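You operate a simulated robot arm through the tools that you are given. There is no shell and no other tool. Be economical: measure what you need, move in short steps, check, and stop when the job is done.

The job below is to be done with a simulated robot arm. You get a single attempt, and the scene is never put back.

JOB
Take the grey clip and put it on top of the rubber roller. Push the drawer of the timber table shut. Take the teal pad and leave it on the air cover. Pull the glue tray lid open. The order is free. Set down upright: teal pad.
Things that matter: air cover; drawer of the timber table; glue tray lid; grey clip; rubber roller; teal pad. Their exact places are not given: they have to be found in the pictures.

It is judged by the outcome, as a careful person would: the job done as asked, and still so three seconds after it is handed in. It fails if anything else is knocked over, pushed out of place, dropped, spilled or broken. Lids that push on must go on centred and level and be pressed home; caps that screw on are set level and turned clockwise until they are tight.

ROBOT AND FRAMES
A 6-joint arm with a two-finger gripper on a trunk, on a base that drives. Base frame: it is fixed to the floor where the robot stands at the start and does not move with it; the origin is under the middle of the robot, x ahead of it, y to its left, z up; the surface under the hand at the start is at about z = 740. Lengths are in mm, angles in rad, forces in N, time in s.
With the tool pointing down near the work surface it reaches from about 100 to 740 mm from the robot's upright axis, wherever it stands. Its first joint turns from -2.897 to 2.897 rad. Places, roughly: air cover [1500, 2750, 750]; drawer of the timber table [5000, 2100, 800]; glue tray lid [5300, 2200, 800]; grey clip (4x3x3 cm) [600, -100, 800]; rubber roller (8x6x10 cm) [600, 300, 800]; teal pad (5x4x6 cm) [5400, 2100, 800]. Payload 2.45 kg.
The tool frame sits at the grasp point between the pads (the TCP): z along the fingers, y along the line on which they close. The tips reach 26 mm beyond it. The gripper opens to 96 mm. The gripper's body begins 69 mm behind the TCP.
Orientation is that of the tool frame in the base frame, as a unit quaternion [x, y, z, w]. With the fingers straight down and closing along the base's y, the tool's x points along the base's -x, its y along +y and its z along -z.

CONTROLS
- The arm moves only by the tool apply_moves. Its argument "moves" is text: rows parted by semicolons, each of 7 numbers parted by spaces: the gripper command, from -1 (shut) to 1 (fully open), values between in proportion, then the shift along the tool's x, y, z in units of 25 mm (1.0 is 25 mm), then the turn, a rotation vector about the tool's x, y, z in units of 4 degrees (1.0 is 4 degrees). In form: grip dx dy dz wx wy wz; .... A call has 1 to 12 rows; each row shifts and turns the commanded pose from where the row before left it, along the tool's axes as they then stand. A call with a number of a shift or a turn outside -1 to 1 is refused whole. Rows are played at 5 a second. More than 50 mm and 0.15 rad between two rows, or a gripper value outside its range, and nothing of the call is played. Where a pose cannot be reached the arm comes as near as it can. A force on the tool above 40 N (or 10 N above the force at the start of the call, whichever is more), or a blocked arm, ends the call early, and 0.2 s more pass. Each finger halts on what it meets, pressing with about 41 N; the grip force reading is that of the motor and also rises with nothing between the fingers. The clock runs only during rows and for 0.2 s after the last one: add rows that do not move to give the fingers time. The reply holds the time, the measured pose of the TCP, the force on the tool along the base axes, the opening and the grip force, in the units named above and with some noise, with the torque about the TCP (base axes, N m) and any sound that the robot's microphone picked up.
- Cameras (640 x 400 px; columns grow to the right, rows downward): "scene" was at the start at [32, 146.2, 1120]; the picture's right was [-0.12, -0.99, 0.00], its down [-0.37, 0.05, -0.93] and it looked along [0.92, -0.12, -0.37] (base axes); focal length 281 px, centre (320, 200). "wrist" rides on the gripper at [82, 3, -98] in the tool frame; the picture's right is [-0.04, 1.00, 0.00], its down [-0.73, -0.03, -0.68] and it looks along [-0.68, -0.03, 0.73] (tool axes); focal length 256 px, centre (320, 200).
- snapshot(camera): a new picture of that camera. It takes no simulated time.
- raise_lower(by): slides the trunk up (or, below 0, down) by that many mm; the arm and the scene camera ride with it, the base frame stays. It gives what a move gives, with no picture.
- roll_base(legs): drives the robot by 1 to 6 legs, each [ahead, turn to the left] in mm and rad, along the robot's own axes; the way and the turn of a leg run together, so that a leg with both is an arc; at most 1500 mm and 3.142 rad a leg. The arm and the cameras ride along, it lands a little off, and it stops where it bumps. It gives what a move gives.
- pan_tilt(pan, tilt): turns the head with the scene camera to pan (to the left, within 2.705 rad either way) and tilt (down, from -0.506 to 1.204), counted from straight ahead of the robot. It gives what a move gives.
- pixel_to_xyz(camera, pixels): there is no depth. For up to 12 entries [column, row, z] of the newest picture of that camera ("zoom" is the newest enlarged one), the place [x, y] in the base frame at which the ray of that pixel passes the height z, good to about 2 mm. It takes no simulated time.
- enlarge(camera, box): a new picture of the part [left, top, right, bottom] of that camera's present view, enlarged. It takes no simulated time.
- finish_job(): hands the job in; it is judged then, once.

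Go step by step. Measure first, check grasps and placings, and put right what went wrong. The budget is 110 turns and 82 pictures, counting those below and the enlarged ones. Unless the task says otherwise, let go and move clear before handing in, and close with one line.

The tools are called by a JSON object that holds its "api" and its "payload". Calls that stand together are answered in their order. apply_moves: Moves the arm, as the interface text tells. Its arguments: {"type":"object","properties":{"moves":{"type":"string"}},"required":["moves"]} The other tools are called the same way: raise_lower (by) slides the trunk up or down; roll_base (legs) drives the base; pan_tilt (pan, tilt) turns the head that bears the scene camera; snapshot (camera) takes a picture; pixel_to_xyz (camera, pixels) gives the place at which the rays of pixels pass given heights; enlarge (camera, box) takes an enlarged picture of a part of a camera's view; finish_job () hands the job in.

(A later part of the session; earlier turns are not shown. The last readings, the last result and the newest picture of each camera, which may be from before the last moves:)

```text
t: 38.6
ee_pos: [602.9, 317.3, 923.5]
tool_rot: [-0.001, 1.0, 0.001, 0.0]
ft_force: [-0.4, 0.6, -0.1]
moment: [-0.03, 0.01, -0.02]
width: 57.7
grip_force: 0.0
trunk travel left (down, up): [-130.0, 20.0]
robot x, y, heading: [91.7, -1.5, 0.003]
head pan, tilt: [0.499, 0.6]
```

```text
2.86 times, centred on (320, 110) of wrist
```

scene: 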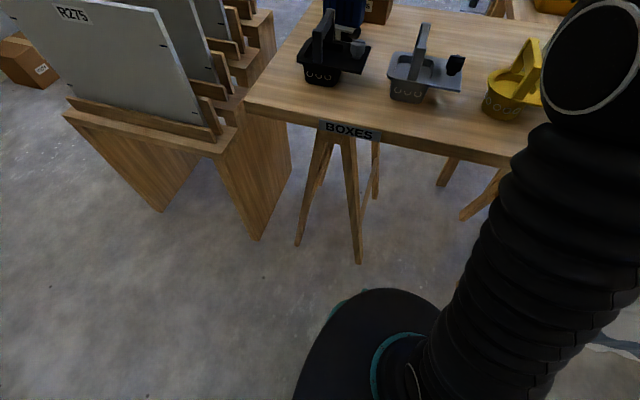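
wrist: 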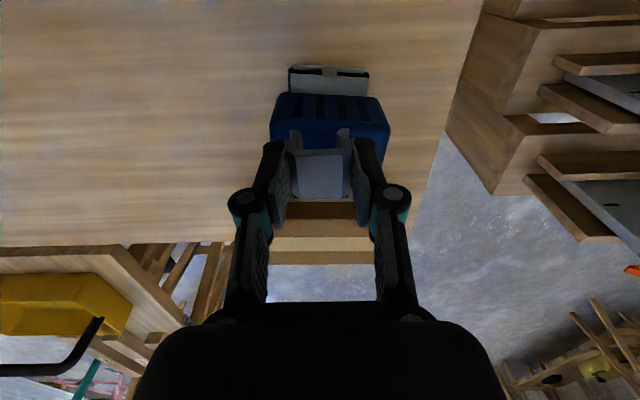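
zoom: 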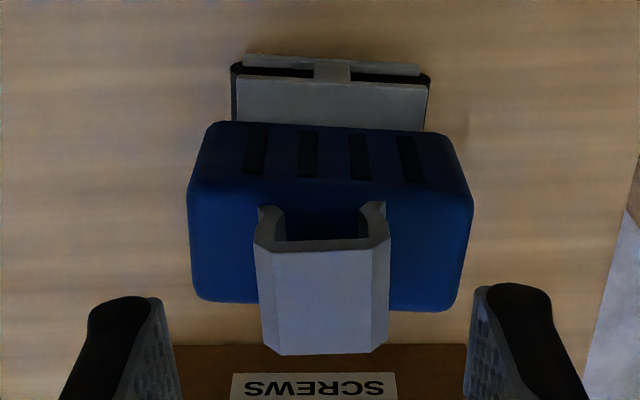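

The clip rests level on the roller with the gripper clear. I'll retract the arm and look around to plan the drive.

{"api": "apply_moves", "payload": {"moves": "0.2 0.7 0 -0.8 0 0 0;0.2 0.7 -1 -0.5 0 0 0;0.2 0.7 -1 0 0 0 0;0.2 0.7 -1 0 0 0 0;0.2 0.7 -1 0 0 0 0;0.2 0.7 -1 0 0 0 0;0.2 0.7 -1 0 0 0 0;0.2 0.7 -1 0 0 0 0;0.2 0.7 -1 0 0 0 0;0.2 0.5 -1 0 0 0 0;0.2 0.5 -1 0 0 0 0;0.2 0 -1 0 0 0 0"}}

{"api": "roll_base", "payload": {"legs": [[-300, 0]]}}

{"api": "pan_tilt", "payload": {"pan": 0.35, "tilt": 0.15}}

{"api": "snapshot", "payload": {"camera": "scene"}}

{"api": "pan_tilt", "payload": {"pan": 1.3, "tilt": 0.3}}

{"api": "snapshot", "payload": {"camera": "scene"}}

```text
t: 41.2
ee_pos: [419.0, 37.3, 950.4]
tool_rot: [0.0, 1.0, 0.001, -0.001]
ft_force: [0.0, 0.3, -0.3]
moment: [0.01, 0.01, 0.01]
width: 57.6
grip_force: 0.0
out of reach, approached as far as the arm can: row 1
trunk travel left (down, up): [-130.0, 20.0]
robot x, y, heading: [90.0, 2.8, 0.002]
head pan, tilt: [0.499, 0.6]
```

```text
t: 43.2
ee_pos: [124.7, 37.5, 950.6]
tool_rot: [-0.001, 1.0, 0.0, -0.001]
ft_force: [-0.3, -0.3, 0.4]
moment: [-0.04, -0.03, -0.02]
width: 57.9
grip_force: 0.0
trunk travel left (down, up): [-130.0, 20.0]
robot x, y, heading: [-203.4, -1.6, 0.001]
head pan, tilt: [0.499, 0.6]
```

```text
t: 44.1
ee_pos: [124.4, 37.2, 949.9]
tool_rot: [-0.001, 1.0, 0.002, -0.001]
ft_force: [0.6, -0.2, 0.6]
moment: [0.03, 0.0, 0.01]
width: 57.4
grip_force: 0.1
trunk travel left (down, up): [-130.0, 20.0]
robot x, y, heading: [-204.6, 0.7, 0.004]
head pan, tilt: [0.351, 0.15]
```

```text
44 pictures are left
```

scene: 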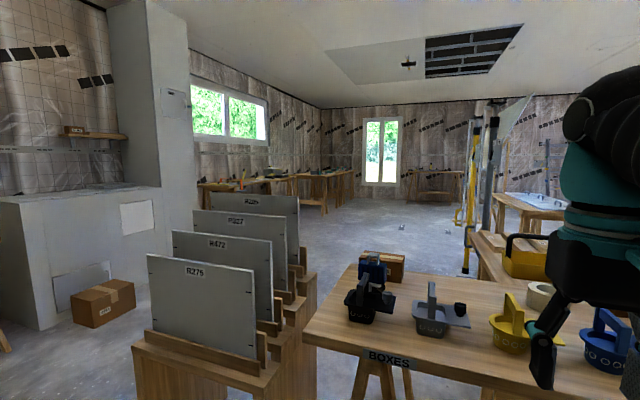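

```text
t: 45.3
ee_pos: [123.0, 38.2, 950.5]
tool_rot: [-0.001, 1.0, 0.001, -0.001]
ft_force: [-0.4, -0.8, 0.6]
moment: [-0.03, -0.01, -0.02]
width: 57.2
grip_force: 0.0
trunk travel left (down, up): [-130.0, 20.0]
robot x, y, heading: [-205.8, -0.3, -0.001]
head pan, tilt: [1.3, 0.3]
```

```text
43 pictures are left
```

scene: 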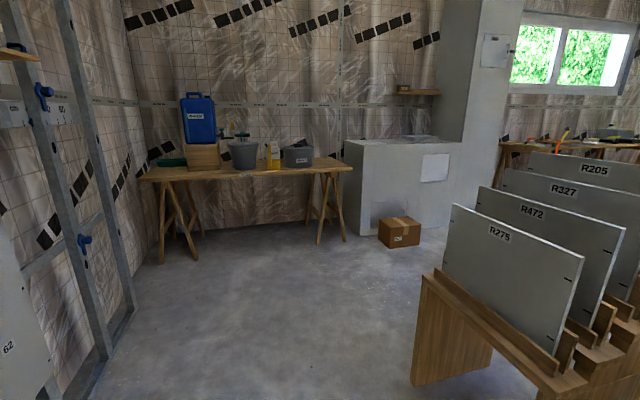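

Boards stand to the left of the table, with open floor between them and the plaster chest. I'll measure the obstacles for a path.

{"api": "pixel_to_xyz", "payload": {"camera": "scene", "pixels": [[412, 385, 0], [425, 273, 470], [400, 248, 0], [420, 245, 0], [378, 240, 0], [400, 140, 750], [350, 142, 750], [458, 150, 750], [445, 228, 0], [318, 245, 0], [520, 155, 740], [640, 155, 740]]}}

{"api": "enlarge", "payload": {"camera": "scene", "box": [340, 80, 480, 180]}}

```text
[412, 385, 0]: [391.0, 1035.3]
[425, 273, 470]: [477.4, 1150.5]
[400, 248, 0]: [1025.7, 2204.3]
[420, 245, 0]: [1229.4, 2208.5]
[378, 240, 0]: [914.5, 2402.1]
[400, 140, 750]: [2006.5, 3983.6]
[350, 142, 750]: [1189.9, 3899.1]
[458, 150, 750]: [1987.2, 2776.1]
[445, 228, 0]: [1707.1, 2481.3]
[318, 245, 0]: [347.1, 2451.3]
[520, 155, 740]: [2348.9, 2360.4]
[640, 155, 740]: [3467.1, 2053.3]
```

```text
4.00 times, centred on (410, 130) of scene
```

zoom: 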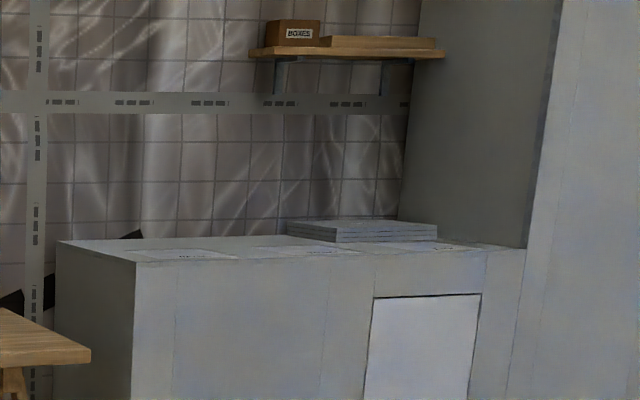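

There's a clear corridor along y≈1650 between the boards (y<1150) and the floor carton (y>2200). I'll drive there, turn to face +x and look.

{"api": "roll_base", "payload": {"legs": [[0, 1.571], [1500, 0], [150, 0], [0, -1.571]]}}

{"api": "pan_tilt", "payload": {"pan": 0, "tilt": 0.2}}

{"api": "snapshot", "payload": {"camera": "scene"}}

```text
t: 61.3
ee_pos: [148.9, 1686.5, 948.6]
tool_rot: [0.002, 1.0, 0.001, -0.001]
ft_force: [-0.1, -0.6, 1.1]
moment: [0.01, -0.01, -0.01]
width: 57.7
grip_force: 0.0
trunk travel left (down, up): [-130.0, 20.0]
robot x, y, heading: [-184.7, 1647.6, 0.002]
head pan, tilt: [1.3, 0.3]
```

```text
t: 62.8
ee_pos: [149.7, 1684.9, 949.5]
tool_rot: [0.001, 1.0, 0.001, -0.001]
ft_force: [-1.6, -0.2, -0.9]
moment: [0.04, 0.0, 0.03]
width: 57.7
grip_force: 0.0
trunk travel left (down, up): [-130.0, 20.0]
robot x, y, heading: [-185.0, 1649.9, 0.0]
head pan, tilt: [0.0, 0.201]
```

```text
41 pictures are left
```

scene: 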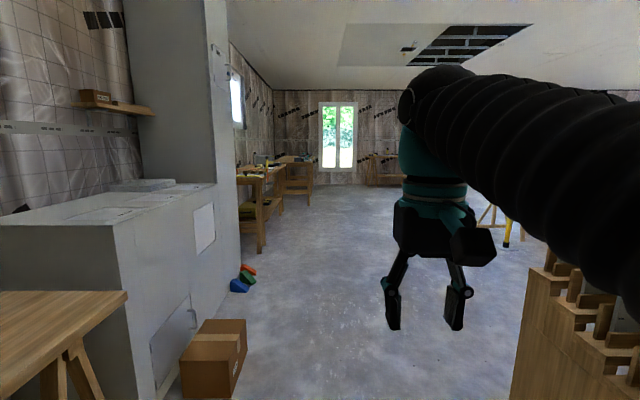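

The corridor is clear. I'll check the floor items and the near table corner before a long drive.

{"api": "pixel_to_xyz", "payload": {"camera": "scene", "pixels": [[245, 290, 0], [257, 252, 0], [264, 235, 0], [283, 208, 0], [310, 193, 0], [240, 370, 0], [525, 320, 470], [262, 178, 740], [285, 165, 740], [313, 163, 740]]}}

{"api": "enlarge", "payload": {"camera": "scene", "box": [230, 130, 340, 260]}}

```text
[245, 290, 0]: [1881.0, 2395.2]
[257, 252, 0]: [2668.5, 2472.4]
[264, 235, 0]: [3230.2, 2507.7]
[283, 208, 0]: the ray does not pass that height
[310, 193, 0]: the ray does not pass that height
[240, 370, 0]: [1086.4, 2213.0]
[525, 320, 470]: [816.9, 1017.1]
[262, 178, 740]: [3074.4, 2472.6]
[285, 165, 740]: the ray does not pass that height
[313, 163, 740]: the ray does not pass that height
```

```text
3.08 times, centred on (285, 195) of scene
```

zoom: 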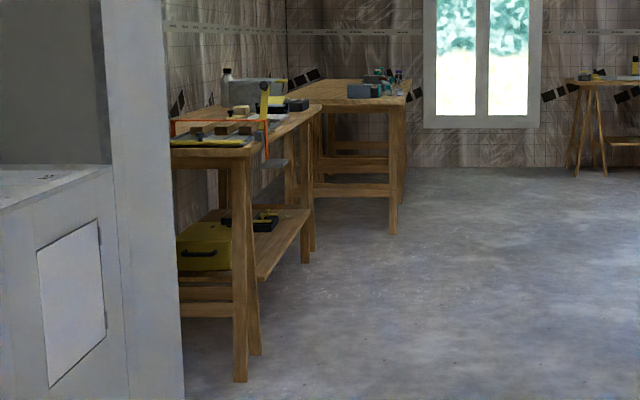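

The floor is free along y=1650. I'll drive to x≈3800 and look at the second table.

{"api": "roll_base", "payload": {"legs": [[1500, 0], [1500, 0], [1000, 0]]}}

{"api": "pan_tilt", "payload": {"pan": 0.35, "tilt": 0.35}}

{"api": "snapshot", "payload": {"camera": "scene"}}

```text
t: 81.9
ee_pos: [4118.3, 1645.9, 950.4]
tool_rot: [0.01, 1.0, 0.002, -0.001]
ft_force: [-0.5, -0.9, -0.1]
moment: [0.05, -0.01, -0.01]
width: 57.7
grip_force: 0.0
trunk travel left (down, up): [-130.0, 20.0]
robot x, y, heading: [3787.9, 1615.2, -0.02]
head pan, tilt: [0.0, 0.201]
```

```text
t: 82.7
ee_pos: [4117.0, 1645.3, 949.6]
tool_rot: [0.01, 1.0, 0.001, 0.0]
ft_force: [-0.6, 0.3, -0.1]
moment: [0.03, -0.02, -0.01]
width: 57.8
grip_force: 0.2
trunk travel left (down, up): [-130.0, 20.0]
robot x, y, heading: [3788.8, 1612.2, -0.018]
head pan, tilt: [0.351, 0.351]
```

```text
39 pictures are left
```

scene: 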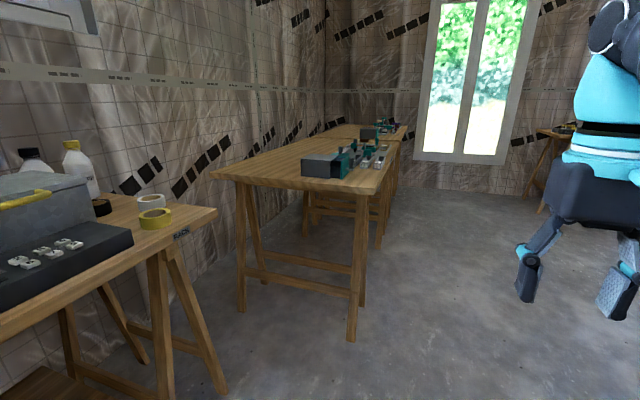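

The second table is ahead with small items near its front edge. I'll measure its front edge and plan a stand in front.

{"api": "pixel_to_xyz", "payload": {"camera": "scene", "pixels": [[380, 193, 740], [211, 172, 740], [400, 142, 740], [352, 340, 0], [378, 248, 0], [345, 178, 740], [310, 175, 740]]}}

{"api": "enlarge", "payload": {"camera": "scene", "box": [290, 110, 420, 205]}}

```text
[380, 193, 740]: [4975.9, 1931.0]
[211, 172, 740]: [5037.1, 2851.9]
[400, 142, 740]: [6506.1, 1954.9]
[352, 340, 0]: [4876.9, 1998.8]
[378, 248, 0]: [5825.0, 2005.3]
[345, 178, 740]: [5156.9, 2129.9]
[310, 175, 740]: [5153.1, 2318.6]
```

```text
4.21 times, centred on (355, 158) of scene
```

zoom: 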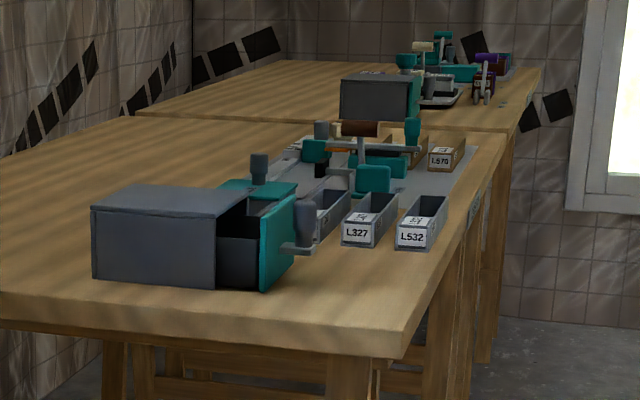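

The "drawer" is a small cabinet with a teal front facing -y (standing open), and the table front is at y≈1930. I'll drive to x≈5230, turn to face the table and look.

{"api": "roll_base", "payload": {"legs": [[1440, 0.018], [0, 1.571]]}}

{"api": "pan_tilt", "payload": {"pan": 0.0, "tilt": 0.6}}

{"api": "snapshot", "payload": {"camera": "scene"}}

{"api": "snapshot", "payload": {"camera": "wrist"}}

```text
t: 93.8
ee_pos: [5211.7, 1936.6, 949.9]
tool_rot: [-0.706, 0.709, 0.0, -0.002]
ft_force: [0.0, 0.2, -0.1]
moment: [0.0, 0.02, -0.01]
width: 57.6
grip_force: 0.0
trunk travel left (down, up): [-130.0, 20.0]
robot x, y, heading: [5247.5, 1604.4, 1.569]
head pan, tilt: [0.351, 0.351]
```

```text
t: 94.6
ee_pos: [5211.8, 1936.4, 948.5]
tool_rot: [-0.706, 0.708, -0.001, -0.002]
ft_force: [1.4, -0.8, 0.3]
moment: [0.02, 0.02, -0.02]
width: 57.8
grip_force: 0.0
trunk travel left (down, up): [-130.0, 20.0]
robot x, y, heading: [5245.1, 1608.7, 1.566]
head pan, tilt: [0.0, 0.6]
```

```text
37 pictures are left
```

scene: 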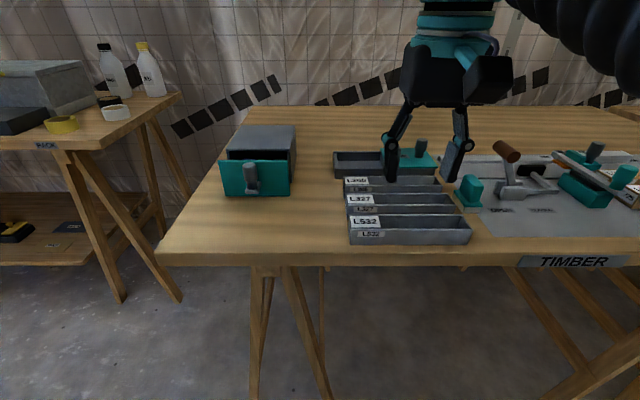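

```text
36 pictures are left
```

wrist: 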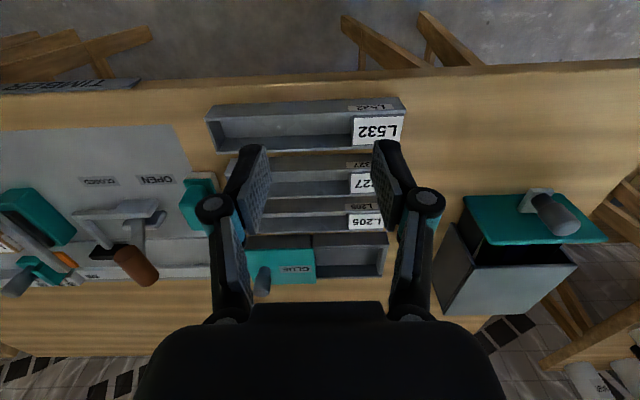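

I see the glue tray (teal lid with peg at scene (420,150)), the drawer at (255,175), and a small teal item at (470,190), likely the pad. I'll zoom in.

{"api": "enlarge", "payload": {"camera": "scene", "box": [325, 120, 485, 220]}}

{"api": "pixel_to_xyz", "payload": {"camera": "zoom", "pixels": [[540, 350, 742], [630, 350, 742], [560, 235, 800], [385, 170, 780], [35, 205, 742], [440, 215, 742], [245, 205, 742], [35, 125, 770]]}}

{"api": "enlarge", "payload": {"camera": "scene", "box": [195, 110, 325, 210]}}

{"api": "pixel_to_xyz", "payload": {"camera": "scene", "pixels": [[225, 196, 742], [290, 196, 742], [252, 178, 775], [250, 192, 770], [228, 155, 790], [295, 152, 790]]}}

```text
4.00 times, centred on (405, 170) of scene
```

zoom: 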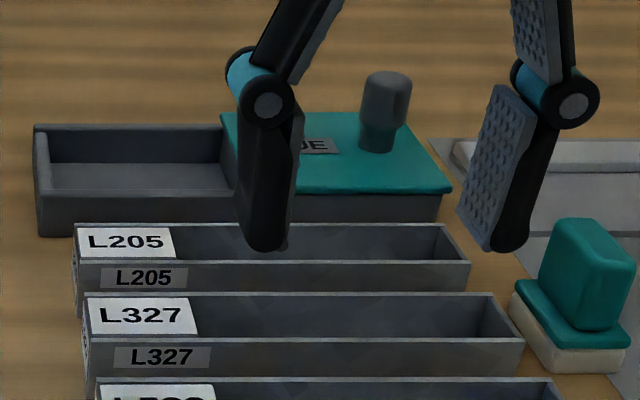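

```text
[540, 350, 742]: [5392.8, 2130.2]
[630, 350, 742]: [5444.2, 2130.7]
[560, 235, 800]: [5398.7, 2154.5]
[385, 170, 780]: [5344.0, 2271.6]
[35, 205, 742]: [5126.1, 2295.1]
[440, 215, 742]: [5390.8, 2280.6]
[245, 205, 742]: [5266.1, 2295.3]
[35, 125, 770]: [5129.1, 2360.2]
```

```text
4.00 times, centred on (260, 160) of scene
```

zoom: 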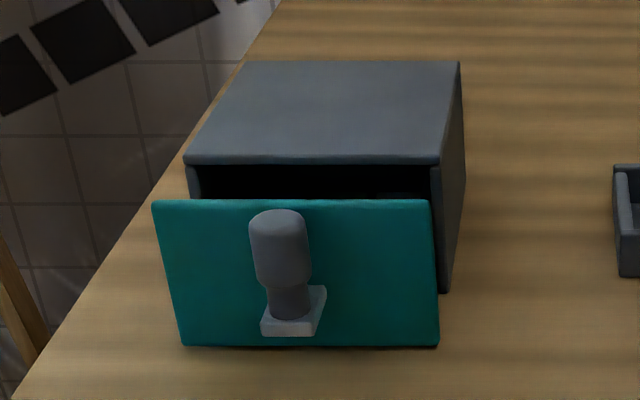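

```text
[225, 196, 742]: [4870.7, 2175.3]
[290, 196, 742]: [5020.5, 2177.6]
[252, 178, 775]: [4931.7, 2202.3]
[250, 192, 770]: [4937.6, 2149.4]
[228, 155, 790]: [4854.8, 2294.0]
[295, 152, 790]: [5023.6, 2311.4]
```

The drawer panel spans x≈4871–5020 at y≈2175 with a peg at its centre. I'll open the gripper wide, straddle the peg, and push the panel with both fingers. First I'll move in front of it, staying high, and check.

{"api": "pixel_to_xyz", "payload": {"camera": "zoom", "pixels": [[445, 292, 742], [437, 345, 744], [187, 345, 744], [290, 300, 770], [280, 215, 800], [430, 202, 800], [155, 205, 800], [438, 160, 805]]}}

{"api": "apply_moves", "payload": {"moves": "1 0 1 0 0 0 0;1 0 1 0 0 0 0;1 0 1 0 0 0 0;1 0 1 0 0 0 0;1 0 1 0 0 0 0;1 0 1 0 0 0 0;1 -0.5 1 0 0 0 0;1 -0.5 1 0 0 0 0;1 -0.5 1 0 0 0 0;1 -0.5 1 0 0 0 0;1 -0.5 0.7 0 0 0 0;1 0 0 0 0 0 0"}}

{"api": "snapshot", "payload": {"camera": "wrist"}}

```text
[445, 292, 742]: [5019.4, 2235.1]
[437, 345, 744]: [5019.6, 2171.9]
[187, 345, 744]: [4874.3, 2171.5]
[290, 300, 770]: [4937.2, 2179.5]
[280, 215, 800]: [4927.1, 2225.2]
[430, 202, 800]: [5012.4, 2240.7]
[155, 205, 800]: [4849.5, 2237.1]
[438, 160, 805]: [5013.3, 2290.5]
```

```text
t: 97.2
ee_pos: [4943.3, 1999.8, 949.5]
tool_rot: [-0.706, 0.708, 0.0, -0.002]
ft_force: [0.0, -0.2, 0.4]
moment: [0.01, -0.03, -0.01]
width: 96.2
grip_force: 0.0
trunk travel left (down, up): [-130.0, 20.0]
robot x, y, heading: [5247.4, 1610.7, 1.57]
head pan, tilt: [0.0, 0.6]
```

```text
33 pictures are left
```

wrist: 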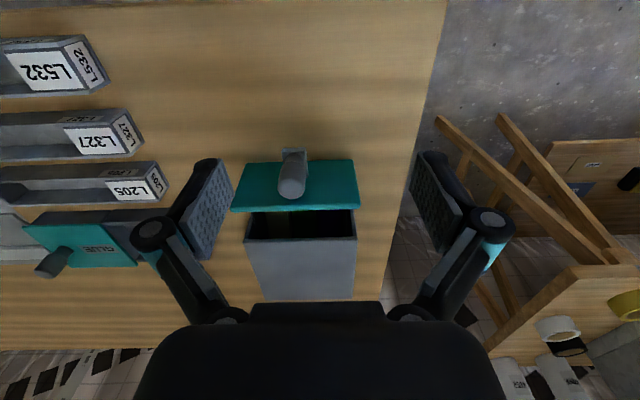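

The drawer peg lies between the open fingers. I'll come down in front of it to z≈800, then move forward to just short of the panel.

{"api": "apply_moves", "payload": {"moves": "1 0 0 1 0 0 0;1 0 0 1 0 0 0;1 0 0 1 0 0 0;1 0 0 1 0 0 0;1 0 0 1 0 0 0;1 0 0 1 0 0 0;1 -1 0 0 0 0 0;1 -1 0 0 0 0 0;1 -1 0 0 0 0 0;1 -1 0 0 0 0 0;1 -1 0 0 0 0 0;1 0 0 0 0 0 0"}}

{"api": "snapshot", "payload": {"camera": "wrist"}}

```text
t: 98.6
ee_pos: [4945.1, 2001.3, 810.6]
tool_rot: [-0.706, 0.708, 0.008, 0.002]
ft_force: [4.8, -4.1, 15.8]
moment: [-0.26, -0.89, -0.21]
width: 96.5
grip_force: 0.1
trunk travel left (down, up): [-130.0, 20.0]
robot x, y, heading: [5249.3, 1603.5, 1.565]
head pan, tilt: [0.0, 0.6]
stopped in row 7: the force on the tool passed its limit at 50 N (the readings are from after the stop); the commanded pose is now the measured one
```

```text
32 pictures are left
```

wrist: 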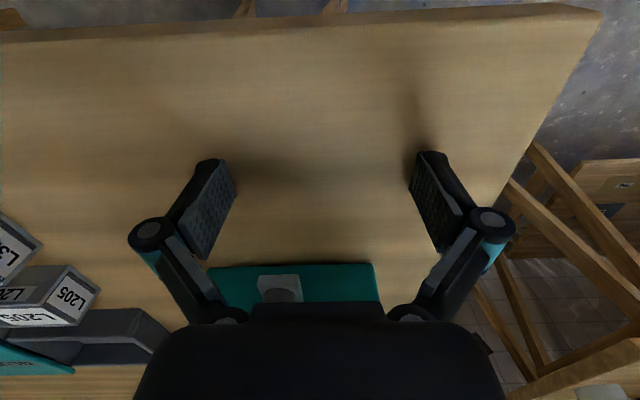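

Contact came at tip height z≈784, which means this table's surface is about 784, not 740. I'll lift off and redo my measurements at that height.

{"api": "apply_moves", "payload": {"moves": "1 0 0 -0.6 0 0 0;1 0 0 0 0 0 0"}}

{"api": "pixel_to_xyz", "payload": {"camera": "zoom", "pixels": [[445, 292, 784], [437, 345, 786], [187, 345, 786], [290, 330, 800], [280, 215, 850], [430, 202, 865], [155, 205, 865], [438, 160, 865], [190, 160, 865]]}}

{"api": "snapshot", "payload": {"camera": "scene"}}

```text
t: 99.2
ee_pos: [4943.5, 2000.8, 822.4]
tool_rot: [-0.705, 0.709, 0.005, 0.001]
ft_force: [-1.3, -0.9, -1.0]
moment: [0.03, 0.02, 0.0]
width: 95.9
grip_force: 0.0
trunk travel left (down, up): [-130.0, 20.0]
robot x, y, heading: [5245.9, 1608.5, 1.568]
head pan, tilt: [0.0, 0.6]
```

```text
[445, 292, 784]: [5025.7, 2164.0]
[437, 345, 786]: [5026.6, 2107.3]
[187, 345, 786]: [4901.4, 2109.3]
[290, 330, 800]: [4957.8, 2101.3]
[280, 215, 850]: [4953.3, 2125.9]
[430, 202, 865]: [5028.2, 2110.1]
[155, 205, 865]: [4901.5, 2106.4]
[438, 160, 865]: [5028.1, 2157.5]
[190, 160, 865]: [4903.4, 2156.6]
```

```text
31 pictures are left
```

scene: 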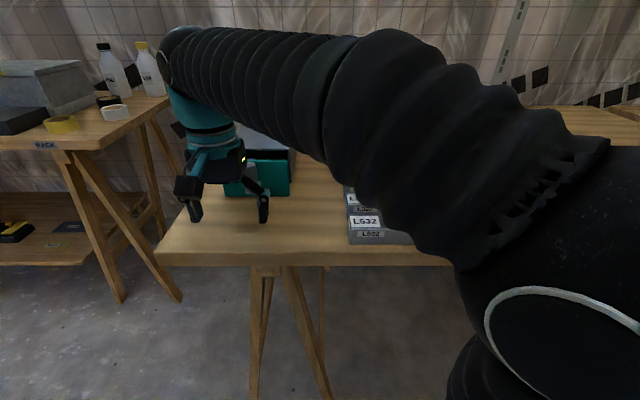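

Corrected: panel x 4901–5027, front y≈2108, z 786–865; box front y≈2160; peg at x≈4957. I'll centre at x=4964, set z≈835, opening 80 mm, and approach.

{"api": "apply_moves", "payload": {"moves": "0.67 0 -0.8 -0.5 0 0 0;0.67 0 0 0 0 0 0;0.67 -1 0 0 0 0 0;0.67 -1 0 0 0 0 0;0.67 -1 0 0 0 0 0;0.67 0 0 0 0 0 0"}}

{"api": "snapshot", "payload": {"camera": "wrist"}}

```text
t: 100.6
ee_pos: [4965.4, 2078.1, 837.7]
tool_rot: [-0.706, 0.708, 0.006, 0.001]
ft_force: [0.0, 0.1, -0.3]
moment: [0.01, -0.03, 0.0]
width: 79.9
grip_force: 0.0
trunk travel left (down, up): [-130.0, 20.0]
robot x, y, heading: [5246.8, 1606.8, 1.568]
head pan, tilt: [0.0, 0.6]
```

```text
30 pictures are left
```

wrist: 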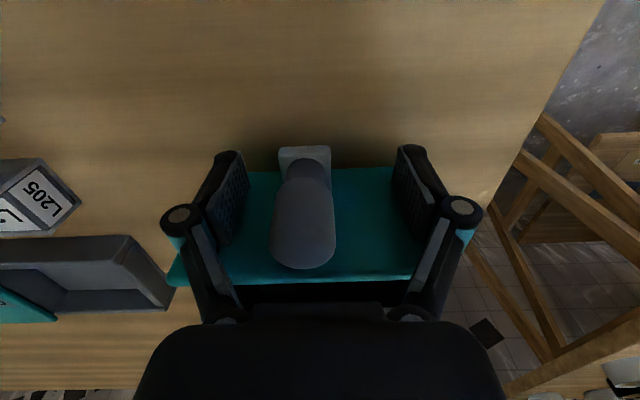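

The peg sits between the fingers and both fingers face the panel. I'll push forward in 10 mm rows.

{"api": "apply_moves", "payload": {"moves": "0.67 -0.4 0 0 0 0 0;0.67 -0.4 0 0 0 0 0;0.67 -0.4 0 0 0 0 0;0.67 -0.4 0 0 0 0 0;0.67 -0.4 0 0 0 0 0;0.67 -0.4 0 0 0 0 0;0.67 -0.4 0 0 0 0 0;0.67 0 0 0 0 0 0"}}

{"api": "snapshot", "payload": {"camera": "wrist"}}

```text
t: 101.7
ee_pos: [4963.3, 2112.8, 838.2]
tool_rot: [-0.707, 0.707, 0.001, -0.003]
ft_force: [6.8, -17.3, 0.6]
moment: [0.67, 0.34, -0.41]
width: 79.7
grip_force: 0.2
trunk travel left (down, up): [-130.0, 20.0]
robot x, y, heading: [5247.5, 1606.3, 1.57]
head pan, tilt: [0.0, 0.6]
stopped in row 5: the force on the tool passed its limit at 63 N (the readings are from after the stop); the commanded pose is now the measured one
```

```text
29 pictures are left
```

wrist: 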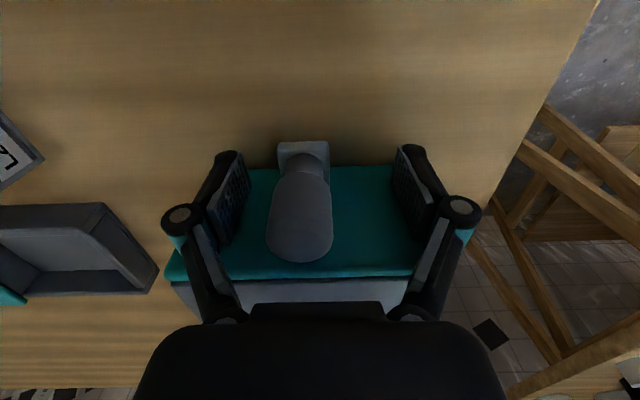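

The push stopped at y=2113 with a force peak, and the box face now looks right behind the panel. I'll zoom in to see whether a gap remains.

{"api": "enlarge", "payload": {"camera": "wrist", "box": [160, 220, 320, 320]}}

{"api": "enlarge", "payload": {"camera": "scene", "box": [180, 120, 320, 220]}}

```text
4.00 times, centred on (240, 270) of wrist
```

zoom: 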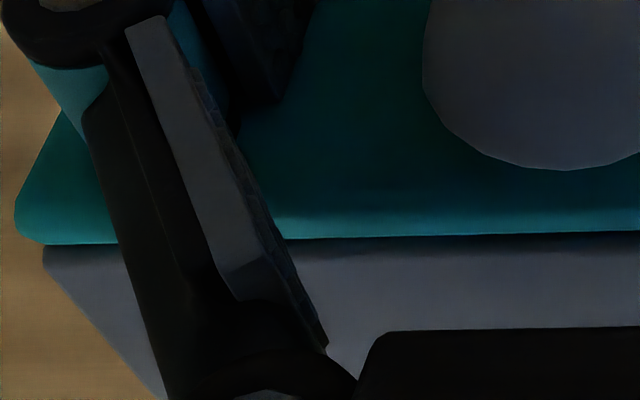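

```text
4.00 times, centred on (250, 170) of scene
```

zoom: 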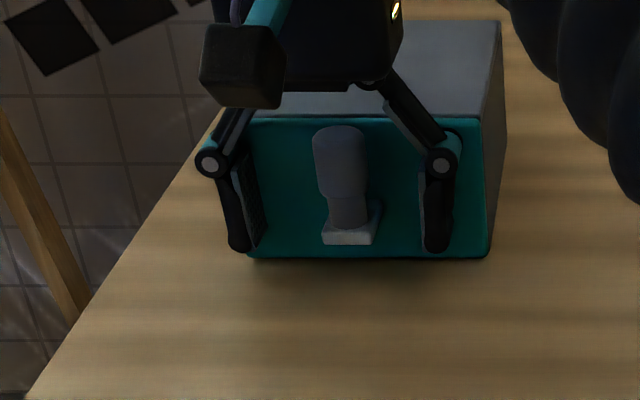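

The drawer is fully shut and the box hasn't moved. I'll back off, rise, and move over the glue tray and pad area to measure.

{"api": "apply_moves", "payload": {"moves": "0.67 0.5 0 0 0 0 0;0.67 1 0 0 0 0 0;0.67 1 0 -0.5 0 0 0;0.67 1 0 -1 0 0 0;0.67 0 -1 -1 0 0 0;0.67 0 -1 -1 0 0 0;0.67 0 -1 -1 0 0 0;0.67 0 -1 0 0 0 0;0.67 0 -1 0 0 0 0;0.67 0 -1 0 0 0 0;0.67 0 -1 0 0 0 0;0.67 0 -1 0 0 0 0"}}

{"api": "apply_moves", "payload": {"moves": "0.67 0 -1 0 0 0 0;0.67 0 -1 0 0 0 0;0.67 0 -1 0 0 0 0;0.67 0 -1 0 0 0 0;0.67 -0.5 -1 0 0 0 0;0.67 -0.5 -1 0 0 0 0;0.67 -0.5 0 0 0 0 0;0.67 0 0 0 0 0 0"}}

{"api": "snapshot", "payload": {"camera": "wrist"}}

{"api": "snapshot", "payload": {"camera": "scene"}}

```text
t: 104.3
ee_pos: [5162.5, 2027.6, 948.7]
tool_rot: [0.707, -0.707, 0.0, 0.004]
ft_force: [0.5, 0.5, -0.2]
moment: [0.02, -0.02, -0.01]
width: 80.1
grip_force: 0.0
trunk travel left (down, up): [-130.0, 20.0]
robot x, y, heading: [5246.2, 1604.0, 1.569]
head pan, tilt: [0.0, 0.6]
```

```text
t: 106.1
ee_pos: [5314.1, 2064.4, 948.4]
tool_rot: [-0.707, 0.707, 0.0, -0.003]
ft_force: [0.1, -0.2, -0.8]
moment: [0.0, 0.06, 0.02]
width: 80.2
grip_force: 0.1
trunk travel left (down, up): [-130.0, 20.0]
robot x, y, heading: [5248.0, 1607.6, 1.57]
head pan, tilt: [0.0, 0.6]
```

```text
26 pictures are left
```

wrist: 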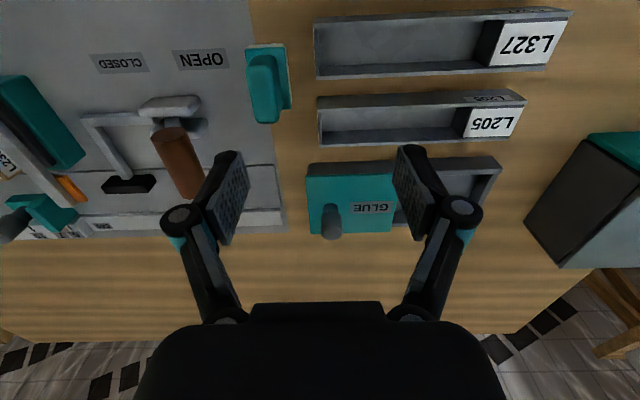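

```text
25 pictures are left
```

scene: 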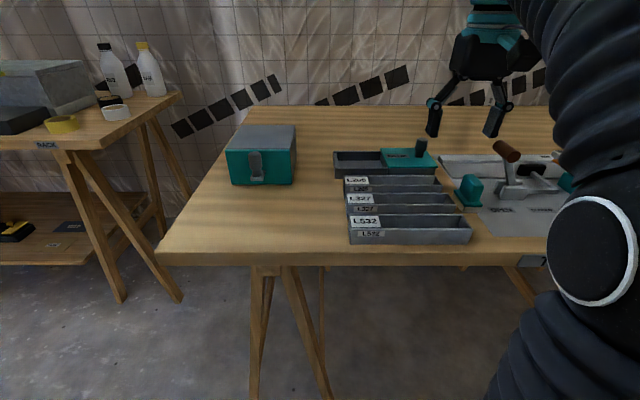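

I'll zoom on the glue tray lid to see how it slides, and on the pad.

{"api": "enlarge", "payload": {"camera": "wrist", "box": [240, 130, 510, 260]}}

{"api": "pixel_to_xyz", "payload": {"camera": "wrist", "pixels": [[307, 176, 825], [393, 176, 825], [307, 233, 825], [333, 210, 825], [332, 225, 865], [500, 160, 820], [250, 50, 790], [285, 45, 790], [270, 85, 840], [250, 122, 790], [290, 108, 790], [285, 230, 790]]}}

{"api": "enlarge", "payload": {"camera": "scene", "box": [325, 130, 495, 215]}}

{"api": "pixel_to_xyz", "payload": {"camera": "zoom", "pixels": [[520, 240, 784], [580, 260, 784], [500, 150, 840], [560, 150, 840], [365, 60, 870], [365, 110, 825], [40, 175, 784], [410, 195, 784], [420, 135, 825], [225, 140, 825]]}}

```text
2.37 times, centred on (375, 195) of wrist
```

zoom: 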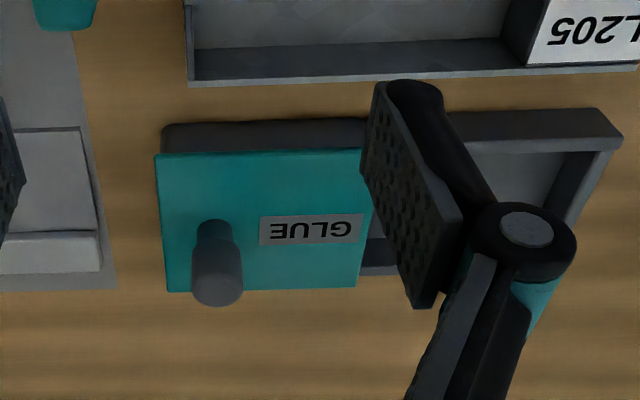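

```text
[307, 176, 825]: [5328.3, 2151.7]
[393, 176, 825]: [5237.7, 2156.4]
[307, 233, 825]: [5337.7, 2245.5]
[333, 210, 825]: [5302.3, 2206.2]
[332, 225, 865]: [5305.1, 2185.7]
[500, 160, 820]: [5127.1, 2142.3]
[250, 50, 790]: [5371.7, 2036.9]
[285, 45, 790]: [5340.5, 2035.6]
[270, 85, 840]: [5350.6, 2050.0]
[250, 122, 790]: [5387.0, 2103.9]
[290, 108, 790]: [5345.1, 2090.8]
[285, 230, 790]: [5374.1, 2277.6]
```

```text
3.76 times, centred on (410, 172) of scene
```

zoom: 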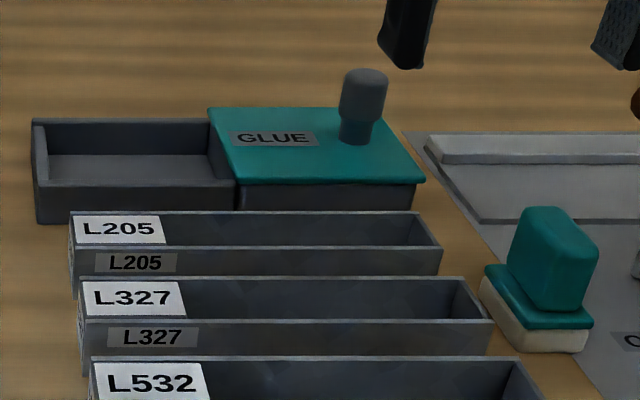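

```text
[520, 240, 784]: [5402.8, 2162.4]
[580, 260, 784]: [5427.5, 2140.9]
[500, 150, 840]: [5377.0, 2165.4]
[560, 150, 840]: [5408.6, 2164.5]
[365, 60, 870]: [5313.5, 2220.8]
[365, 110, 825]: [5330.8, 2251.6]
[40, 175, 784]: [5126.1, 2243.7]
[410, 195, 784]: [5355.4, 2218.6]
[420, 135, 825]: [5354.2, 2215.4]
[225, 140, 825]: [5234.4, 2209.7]
```

My zoom pixels were taken before I saw the picture, so I'll re-measure the peg (base at (355,140), top at (365,75)), the tray and the pad.

{"api": "pixel_to_xyz", "payload": {"camera": "zoom", "pixels": [[355, 142, 818], [363, 72, 860], [210, 108, 818], [425, 182, 818], [238, 183, 818], [40, 222, 784], [481, 303, 784], [517, 352, 784], [588, 348, 784], [555, 212, 845], [595, 250, 845], [515, 215, 845]]}}

{"api": "pixel_to_xyz", "payload": {"camera": "wrist", "pixels": [[333, 213, 818], [332, 228, 860], [307, 177, 818], [307, 234, 818], [393, 176, 818], [246, 47, 788], [287, 44, 788], [255, 122, 800], [262, 70, 845], [280, 115, 845], [255, 118, 845], [280, 55, 845]]}}

```text
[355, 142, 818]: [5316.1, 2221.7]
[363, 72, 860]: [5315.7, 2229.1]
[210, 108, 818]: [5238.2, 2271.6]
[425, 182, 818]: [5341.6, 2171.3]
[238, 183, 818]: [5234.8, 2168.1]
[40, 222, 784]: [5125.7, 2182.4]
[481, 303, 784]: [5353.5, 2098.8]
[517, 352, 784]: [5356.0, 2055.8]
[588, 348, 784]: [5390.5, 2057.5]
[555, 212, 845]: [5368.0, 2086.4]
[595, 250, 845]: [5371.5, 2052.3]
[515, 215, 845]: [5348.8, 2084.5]
```

```text
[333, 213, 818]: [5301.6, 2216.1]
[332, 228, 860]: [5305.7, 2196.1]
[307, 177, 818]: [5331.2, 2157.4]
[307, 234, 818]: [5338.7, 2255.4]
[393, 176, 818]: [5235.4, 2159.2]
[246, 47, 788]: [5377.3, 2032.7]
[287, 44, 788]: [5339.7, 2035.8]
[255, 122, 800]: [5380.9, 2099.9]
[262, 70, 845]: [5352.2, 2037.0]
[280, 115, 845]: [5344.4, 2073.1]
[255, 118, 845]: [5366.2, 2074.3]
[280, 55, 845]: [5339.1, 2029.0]
```

Peg is near (5308,2217), lid top about z 818. I'll move over the peg at z≈900, then check alignment.

{"api": "apply_moves", "payload": {"moves": "0.4 -0.8 0.24 0.5 0 0 0;0.4 -0.9 0 0.5 0 0 0;0.4 -0.9 0 0.5 0 0 0;0.4 -0.9 0 0.4 0 0 0;0.4 -0.9 0 0 0 0 0;0.4 -0.9 0 0 0 0 0;0.4 -0.8 0 0 0 0 0;0.4 0 0 0 0 0 0"}}

{"api": "snapshot", "payload": {"camera": "wrist"}}

```text
t: 107.9
ee_pos: [5308.7, 2217.7, 899.7]
tool_rot: [-0.707, 0.707, 0.001, -0.003]
ft_force: [-0.2, 0.4, 0.5]
moment: [0.0, -0.02, -0.03]
width: 67.0
grip_force: 0.2
trunk travel left (down, up): [-130.0, 20.0]
robot x, y, heading: [5247.8, 1604.4, 1.57]
head pan, tilt: [0.0, 0.6]
```

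```text
22 pictures are left
```

wrist: 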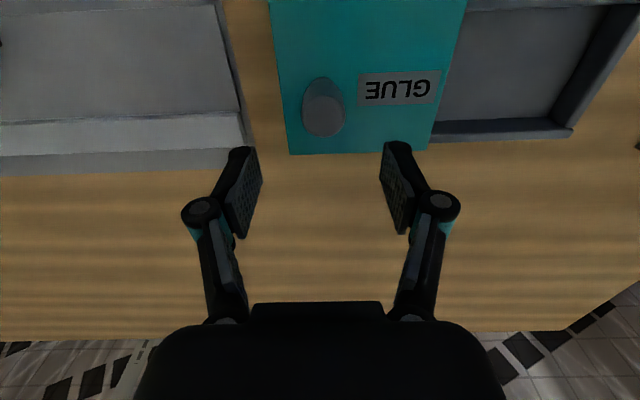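

The peg top is at (322,115). I'll convert that and the lid edges.

{"api": "pixel_to_xyz", "payload": {"camera": "wrist", "pixels": [[322, 115, 855], [322, 115, 865], [319, 90, 822], [288, 153, 818], [427, 149, 818], [319, 90, 830], [572, 130, 812]]}}

```text
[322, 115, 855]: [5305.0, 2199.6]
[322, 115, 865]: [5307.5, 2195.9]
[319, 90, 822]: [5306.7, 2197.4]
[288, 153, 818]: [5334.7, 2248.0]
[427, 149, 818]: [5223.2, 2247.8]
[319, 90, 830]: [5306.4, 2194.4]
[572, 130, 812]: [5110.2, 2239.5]
```

The peg is at (5306,2197). I'll shift back 20 mm, lower to z≈850 and close on it.

{"api": "apply_moves", "payload": {"moves": "0.4 0.8 0.08 0 0 0 0;0.4 0 0 0.7 0 0 0;0.4 0 0 0.7 0 0 0;0.4 0 0 0.5 0 0 0;0.4 0 0 0 0 0 0"}}

{"api": "snapshot", "payload": {"camera": "wrist"}}

```text
t: 109.1
ee_pos: [5306.7, 2196.4, 851.9]
tool_rot: [-0.707, 0.707, 0.001, -0.002]
ft_force: [-0.2, 0.4, 0.1]
moment: [0.0, 0.0, 0.0]
width: 67.5
grip_force: 0.3
trunk travel left (down, up): [-130.0, 20.0]
robot x, y, heading: [5246.4, 1605.2, 1.569]
head pan, tilt: [0.0, 0.6]
```

```text
21 pictures are left
```

wrist: 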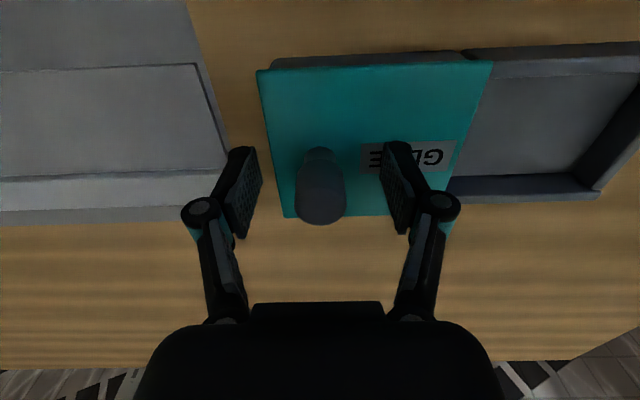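

The peg stands between the pads. I'll close on it.

{"api": "apply_moves", "payload": {"moves": "-1 0 0 0 0 0 0;-1 0 0 0 0 0 0;-1 0 0 0 0 0 0;-1 0 0 0 0 0 0;-1 0 0 0 0 0 0"}}

{"api": "apply_moves", "payload": {"moves": "-1 0 0.2 0 0 0 0;-1 0 0.2 0 0 0 0;-1 0 0 0 0 0 0"}}

```text
t: 109.8
ee_pos: [5304.8, 2194.8, 858.3]
tool_rot: [0.707, -0.707, -0.004, -0.003]
ft_force: [0.0, -4.1, 17.4]
moment: [-1.48, -0.2, -0.04]
width: 23.3
grip_force: 45.5
trunk travel left (down, up): [-130.0, 20.0]
robot x, y, heading: [5245.7, 1608.0, 1.57]
head pan, tilt: [0.0, 0.6]
stopped in row 3: the force on the tool passed its limit at 50 N (the readings are from after the stop); the commanded pose is now the measured one
```

```text
t: 110.6
ee_pos: [5295.2, 2195.8, 858.1]
tool_rot: [0.707, -0.707, -0.004, -0.002]
ft_force: [-0.2, -6.8, 19.3]
moment: [0.31, -0.12, -0.08]
width: 23.7
grip_force: 45.2
trunk travel left (down, up): [-130.0, 20.0]
robot x, y, heading: [5246.0, 1608.3, 1.569]
head pan, tilt: [0.0, 0.6]
```

The lid moved 10 mm toward -x with almost no resistance. I'll ease the downward pressure a little and keep sliding that way.

{"api": "apply_moves", "payload": {"moves": "-1 0 0.3 -0.08 0 0 0;-1 0 0.6 0 0 0 0;-1 0 0.6 0 0 0 0;-1 0 0 0 0 0 0"}}

{"api": "snapshot", "payload": {"camera": "wrist"}}

```text
t: 111.6
ee_pos: [5258.3, 2196.5, 856.9]
tool_rot: [-0.707, 0.707, 0.003, 0.0]
ft_force: [0.2, -26.1, -11.0]
moment: [-0.63, -0.07, 0.01]
width: 23.3
grip_force: 45.1
trunk travel left (down, up): [-130.0, 20.0]
robot x, y, heading: [5249.9, 1605.9, 1.571]
head pan, tilt: [0.0, 0.6]
```

```text
20 pictures are left
```

wrist: 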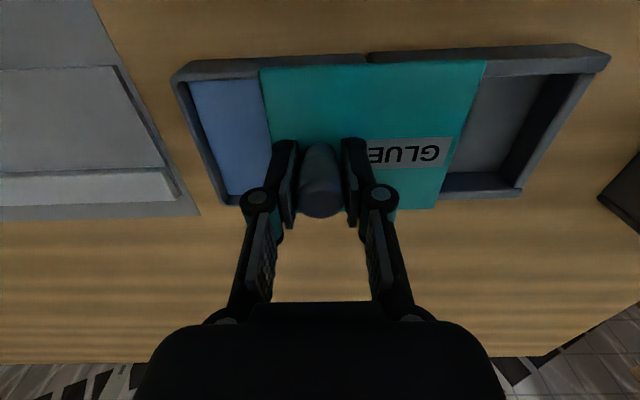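

The lid is sliding toward -x and uncovering the blue glue compartment. I'll relieve the side load and continue to the end of travel.

{"api": "apply_moves", "payload": {"moves": "-1 0.08 0.4 0.04 0 0 0;-1 0 0.5 0 0 0 0;-1 0 0.5 0 0 0 0;-1 0 0.4 0 0 0 0;-1 0 0 0 0 0 0"}}

{"api": "apply_moves", "payload": {"moves": "-1 0 0.3 0 0 0 0;-1 0 0.3 0 0 0 0;-1 0 0.3 0 0 0 0;-1 0 0 0 0 0 0"}}

{"api": "snapshot", "payload": {"camera": "wrist"}}

```text
t: 112.8
ee_pos: [5212.8, 2194.7, 858.2]
tool_rot: [-0.707, 0.707, 0.005, 0.002]
ft_force: [1.1, 13.1, 2.1]
moment: [0.79, -0.12, -0.01]
width: 23.5
grip_force: 45.0
trunk travel left (down, up): [-130.0, 20.0]
robot x, y, heading: [5245.3, 1606.2, 1.568]
head pan, tilt: [0.0, 0.6]
```

```text
t: 113.5
ee_pos: [5205.7, 2195.4, 858.6]
tool_rot: [-0.704, 0.71, 0.001, 0.006]
ft_force: [13.7, 3.2, 3.5]
moment: [-0.35, -0.39, 0.08]
width: 23.8
grip_force: 45.0
trunk travel left (down, up): [-130.0, 20.0]
robot x, y, heading: [5246.0, 1608.2, 1.56]
head pan, tilt: [0.0, 0.6]
stopped in row 3: the force on the tool passed its limit at 47 N (the readings are from after the stop); the commanded pose is now the measured one
```

```text
19 pictures are left
```

wrist: 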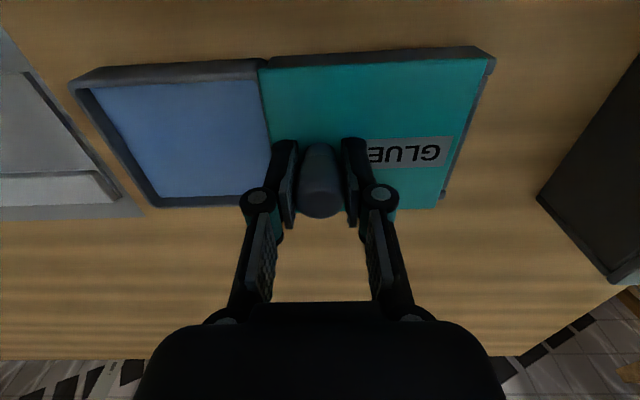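

The lid hit its end stop and the glue compartment is fully uncovered. I'll release, rise, and move over the pad.

{"api": "apply_moves", "payload": {"moves": "-0.5 0 0 0 0 0 0;0 0 0 0 0 0 0;0.2 0 0 -0.2 0 0 0;0.2 0 0 -1 0 0 0;0.2 0 0 -1 0 0 0;0.2 0.5 0 -0.8 0 0 0;0.6 1 -1 0 0 0 0;0.6 1 -1 0 0 0 0;0.6 1 -1 0 0 0 0;0.6 1 -1 0 0 0 0;0.6 1 -1 0 0 0 0;0.6 0.3 -1 0 0 0 0"}}

{"api": "apply_moves", "payload": {"moves": "0.6 0 -0.2 0.6 0 0 0;0.6 0 0 0 0 0 0"}}

{"api": "snapshot", "payload": {"camera": "wrist"}}

```text
t: 116.1
ee_pos: [5351.8, 2049.1, 932.6]
tool_rot: [-0.704, 0.71, 0.001, 0.006]
ft_force: [-0.9, -0.5, -0.4]
moment: [-0.01, 0.0, 0.03]
width: 77.0
grip_force: 0.1
trunk travel left (down, up): [-130.0, 20.0]
robot x, y, heading: [5245.7, 1609.1, 1.569]
head pan, tilt: [0.0, 0.6]
```

```text
t: 116.7
ee_pos: [5355.7, 2050.0, 916.3]
tool_rot: [-0.704, 0.71, 0.001, 0.005]
ft_force: [-0.6, -0.1, -0.4]
moment: [-0.02, -0.01, 0.01]
width: 76.6
grip_force: 0.1
trunk travel left (down, up): [-130.0, 20.0]
robot x, y, heading: [5250.3, 1609.0, 1.561]
head pan, tilt: [0.0, 0.6]
```

```text
18 pictures are left
```

wrist: 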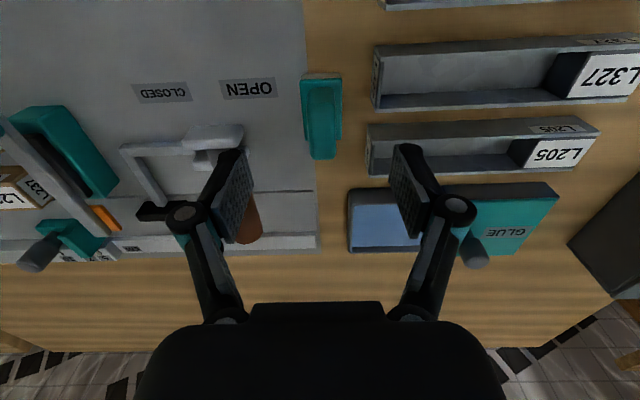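

The pad is at (322,115), centred laterally. I'll convert its edges.

{"api": "pixel_to_xyz", "payload": {"camera": "wrist", "pixels": [[309, 88, 844], [335, 88, 844], [310, 156, 844], [335, 156, 844], [303, 78, 802], [341, 78, 802], [303, 135, 802], [341, 135, 802]]}}

{"api": "enlarge", "payload": {"camera": "wrist", "box": [270, 60, 380, 170]}}

```text
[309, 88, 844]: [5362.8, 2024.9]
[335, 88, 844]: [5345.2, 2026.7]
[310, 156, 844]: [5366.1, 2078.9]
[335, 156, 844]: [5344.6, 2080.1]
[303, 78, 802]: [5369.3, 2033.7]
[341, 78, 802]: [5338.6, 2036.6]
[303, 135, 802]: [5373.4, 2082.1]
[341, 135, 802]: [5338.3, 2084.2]
```

```text
3.64 times, centred on (325, 115) of wrist
```

zoom: 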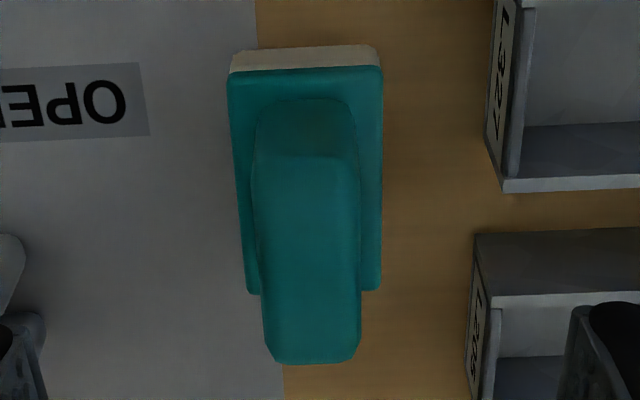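

The pad handle is x 5344–5366, y 2037–2081, centre (5355,2059). I'll check the clearance to bin L327's end before going down.

{"api": "pixel_to_xyz", "payload": {"camera": "wrist", "pixels": [[372, 50, 820], [372, 108, 820], [374, 108, 786], [366, 125, 820]]}}

{"api": "apply_moves", "payload": {"moves": "0.04 -0.36 0 0 0 0 0;0.04 0 0 0.7 0 0 0;0.04 0 0 0.5 0 0 0;0.04 0 0 0 0 0 0"}}

{"api": "snapshot", "payload": {"camera": "wrist"}}

```text
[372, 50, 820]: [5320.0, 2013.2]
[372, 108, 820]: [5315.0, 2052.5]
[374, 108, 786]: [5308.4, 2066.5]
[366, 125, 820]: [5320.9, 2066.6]
```

```text
t: 117.7
ee_pos: [5357.5, 2057.8, 887.2]
tool_rot: [-0.704, 0.711, 0.001, 0.005]
ft_force: [0.2, 0.0, -0.8]
moment: [-0.01, -0.01, -0.01]
width: 49.9
grip_force: 0.0
trunk travel left (down, up): [-130.0, 20.0]
robot x, y, heading: [5248.1, 1608.2, 1.561]
head pan, tilt: [0.0, 0.6]
```

```text
16 pictures are left
```

wrist: 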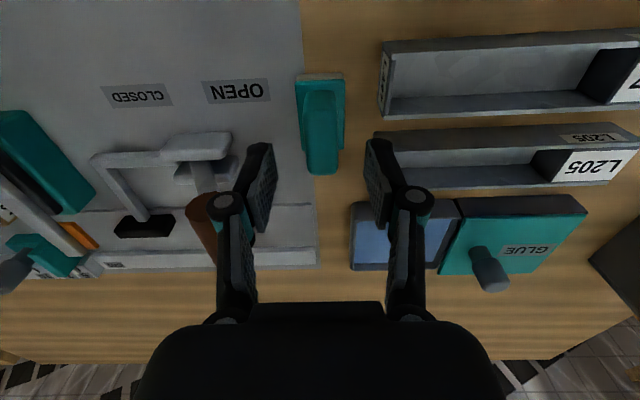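

Bin end is at x≈5318, so I'll narrow the opening to 40 mm for clearance and go down to z≈838.

{"api": "apply_moves", "payload": {"moves": "-0.17 0 0 0 0 0 0;-0.17 0 0 0.8 0 0 0;-0.17 0 0 0.7 0 0 0;-0.17 0 0 0.45 0 0 0;-0.17 0 0 0 0 0 0"}}

{"api": "snapshot", "payload": {"camera": "wrist"}}

```text
t: 118.9
ee_pos: [5356.6, 2058.5, 839.0]
tool_rot: [-0.703, 0.711, 0.002, 0.005]
ft_force: [-0.2, 0.3, -0.5]
moment: [-0.01, 0.05, 0.01]
width: 40.1
grip_force: 0.1
trunk travel left (down, up): [-130.0, 20.0]
robot x, y, heading: [5246.1, 1606.6, 1.565]
head pan, tilt: [0.0, 0.6]
```

```text
15 pictures are left
```

wrist: 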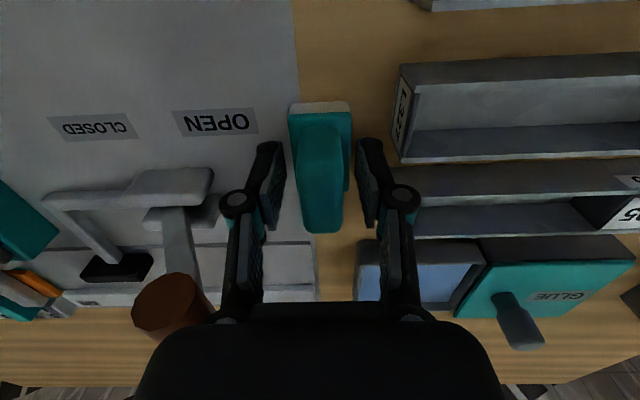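

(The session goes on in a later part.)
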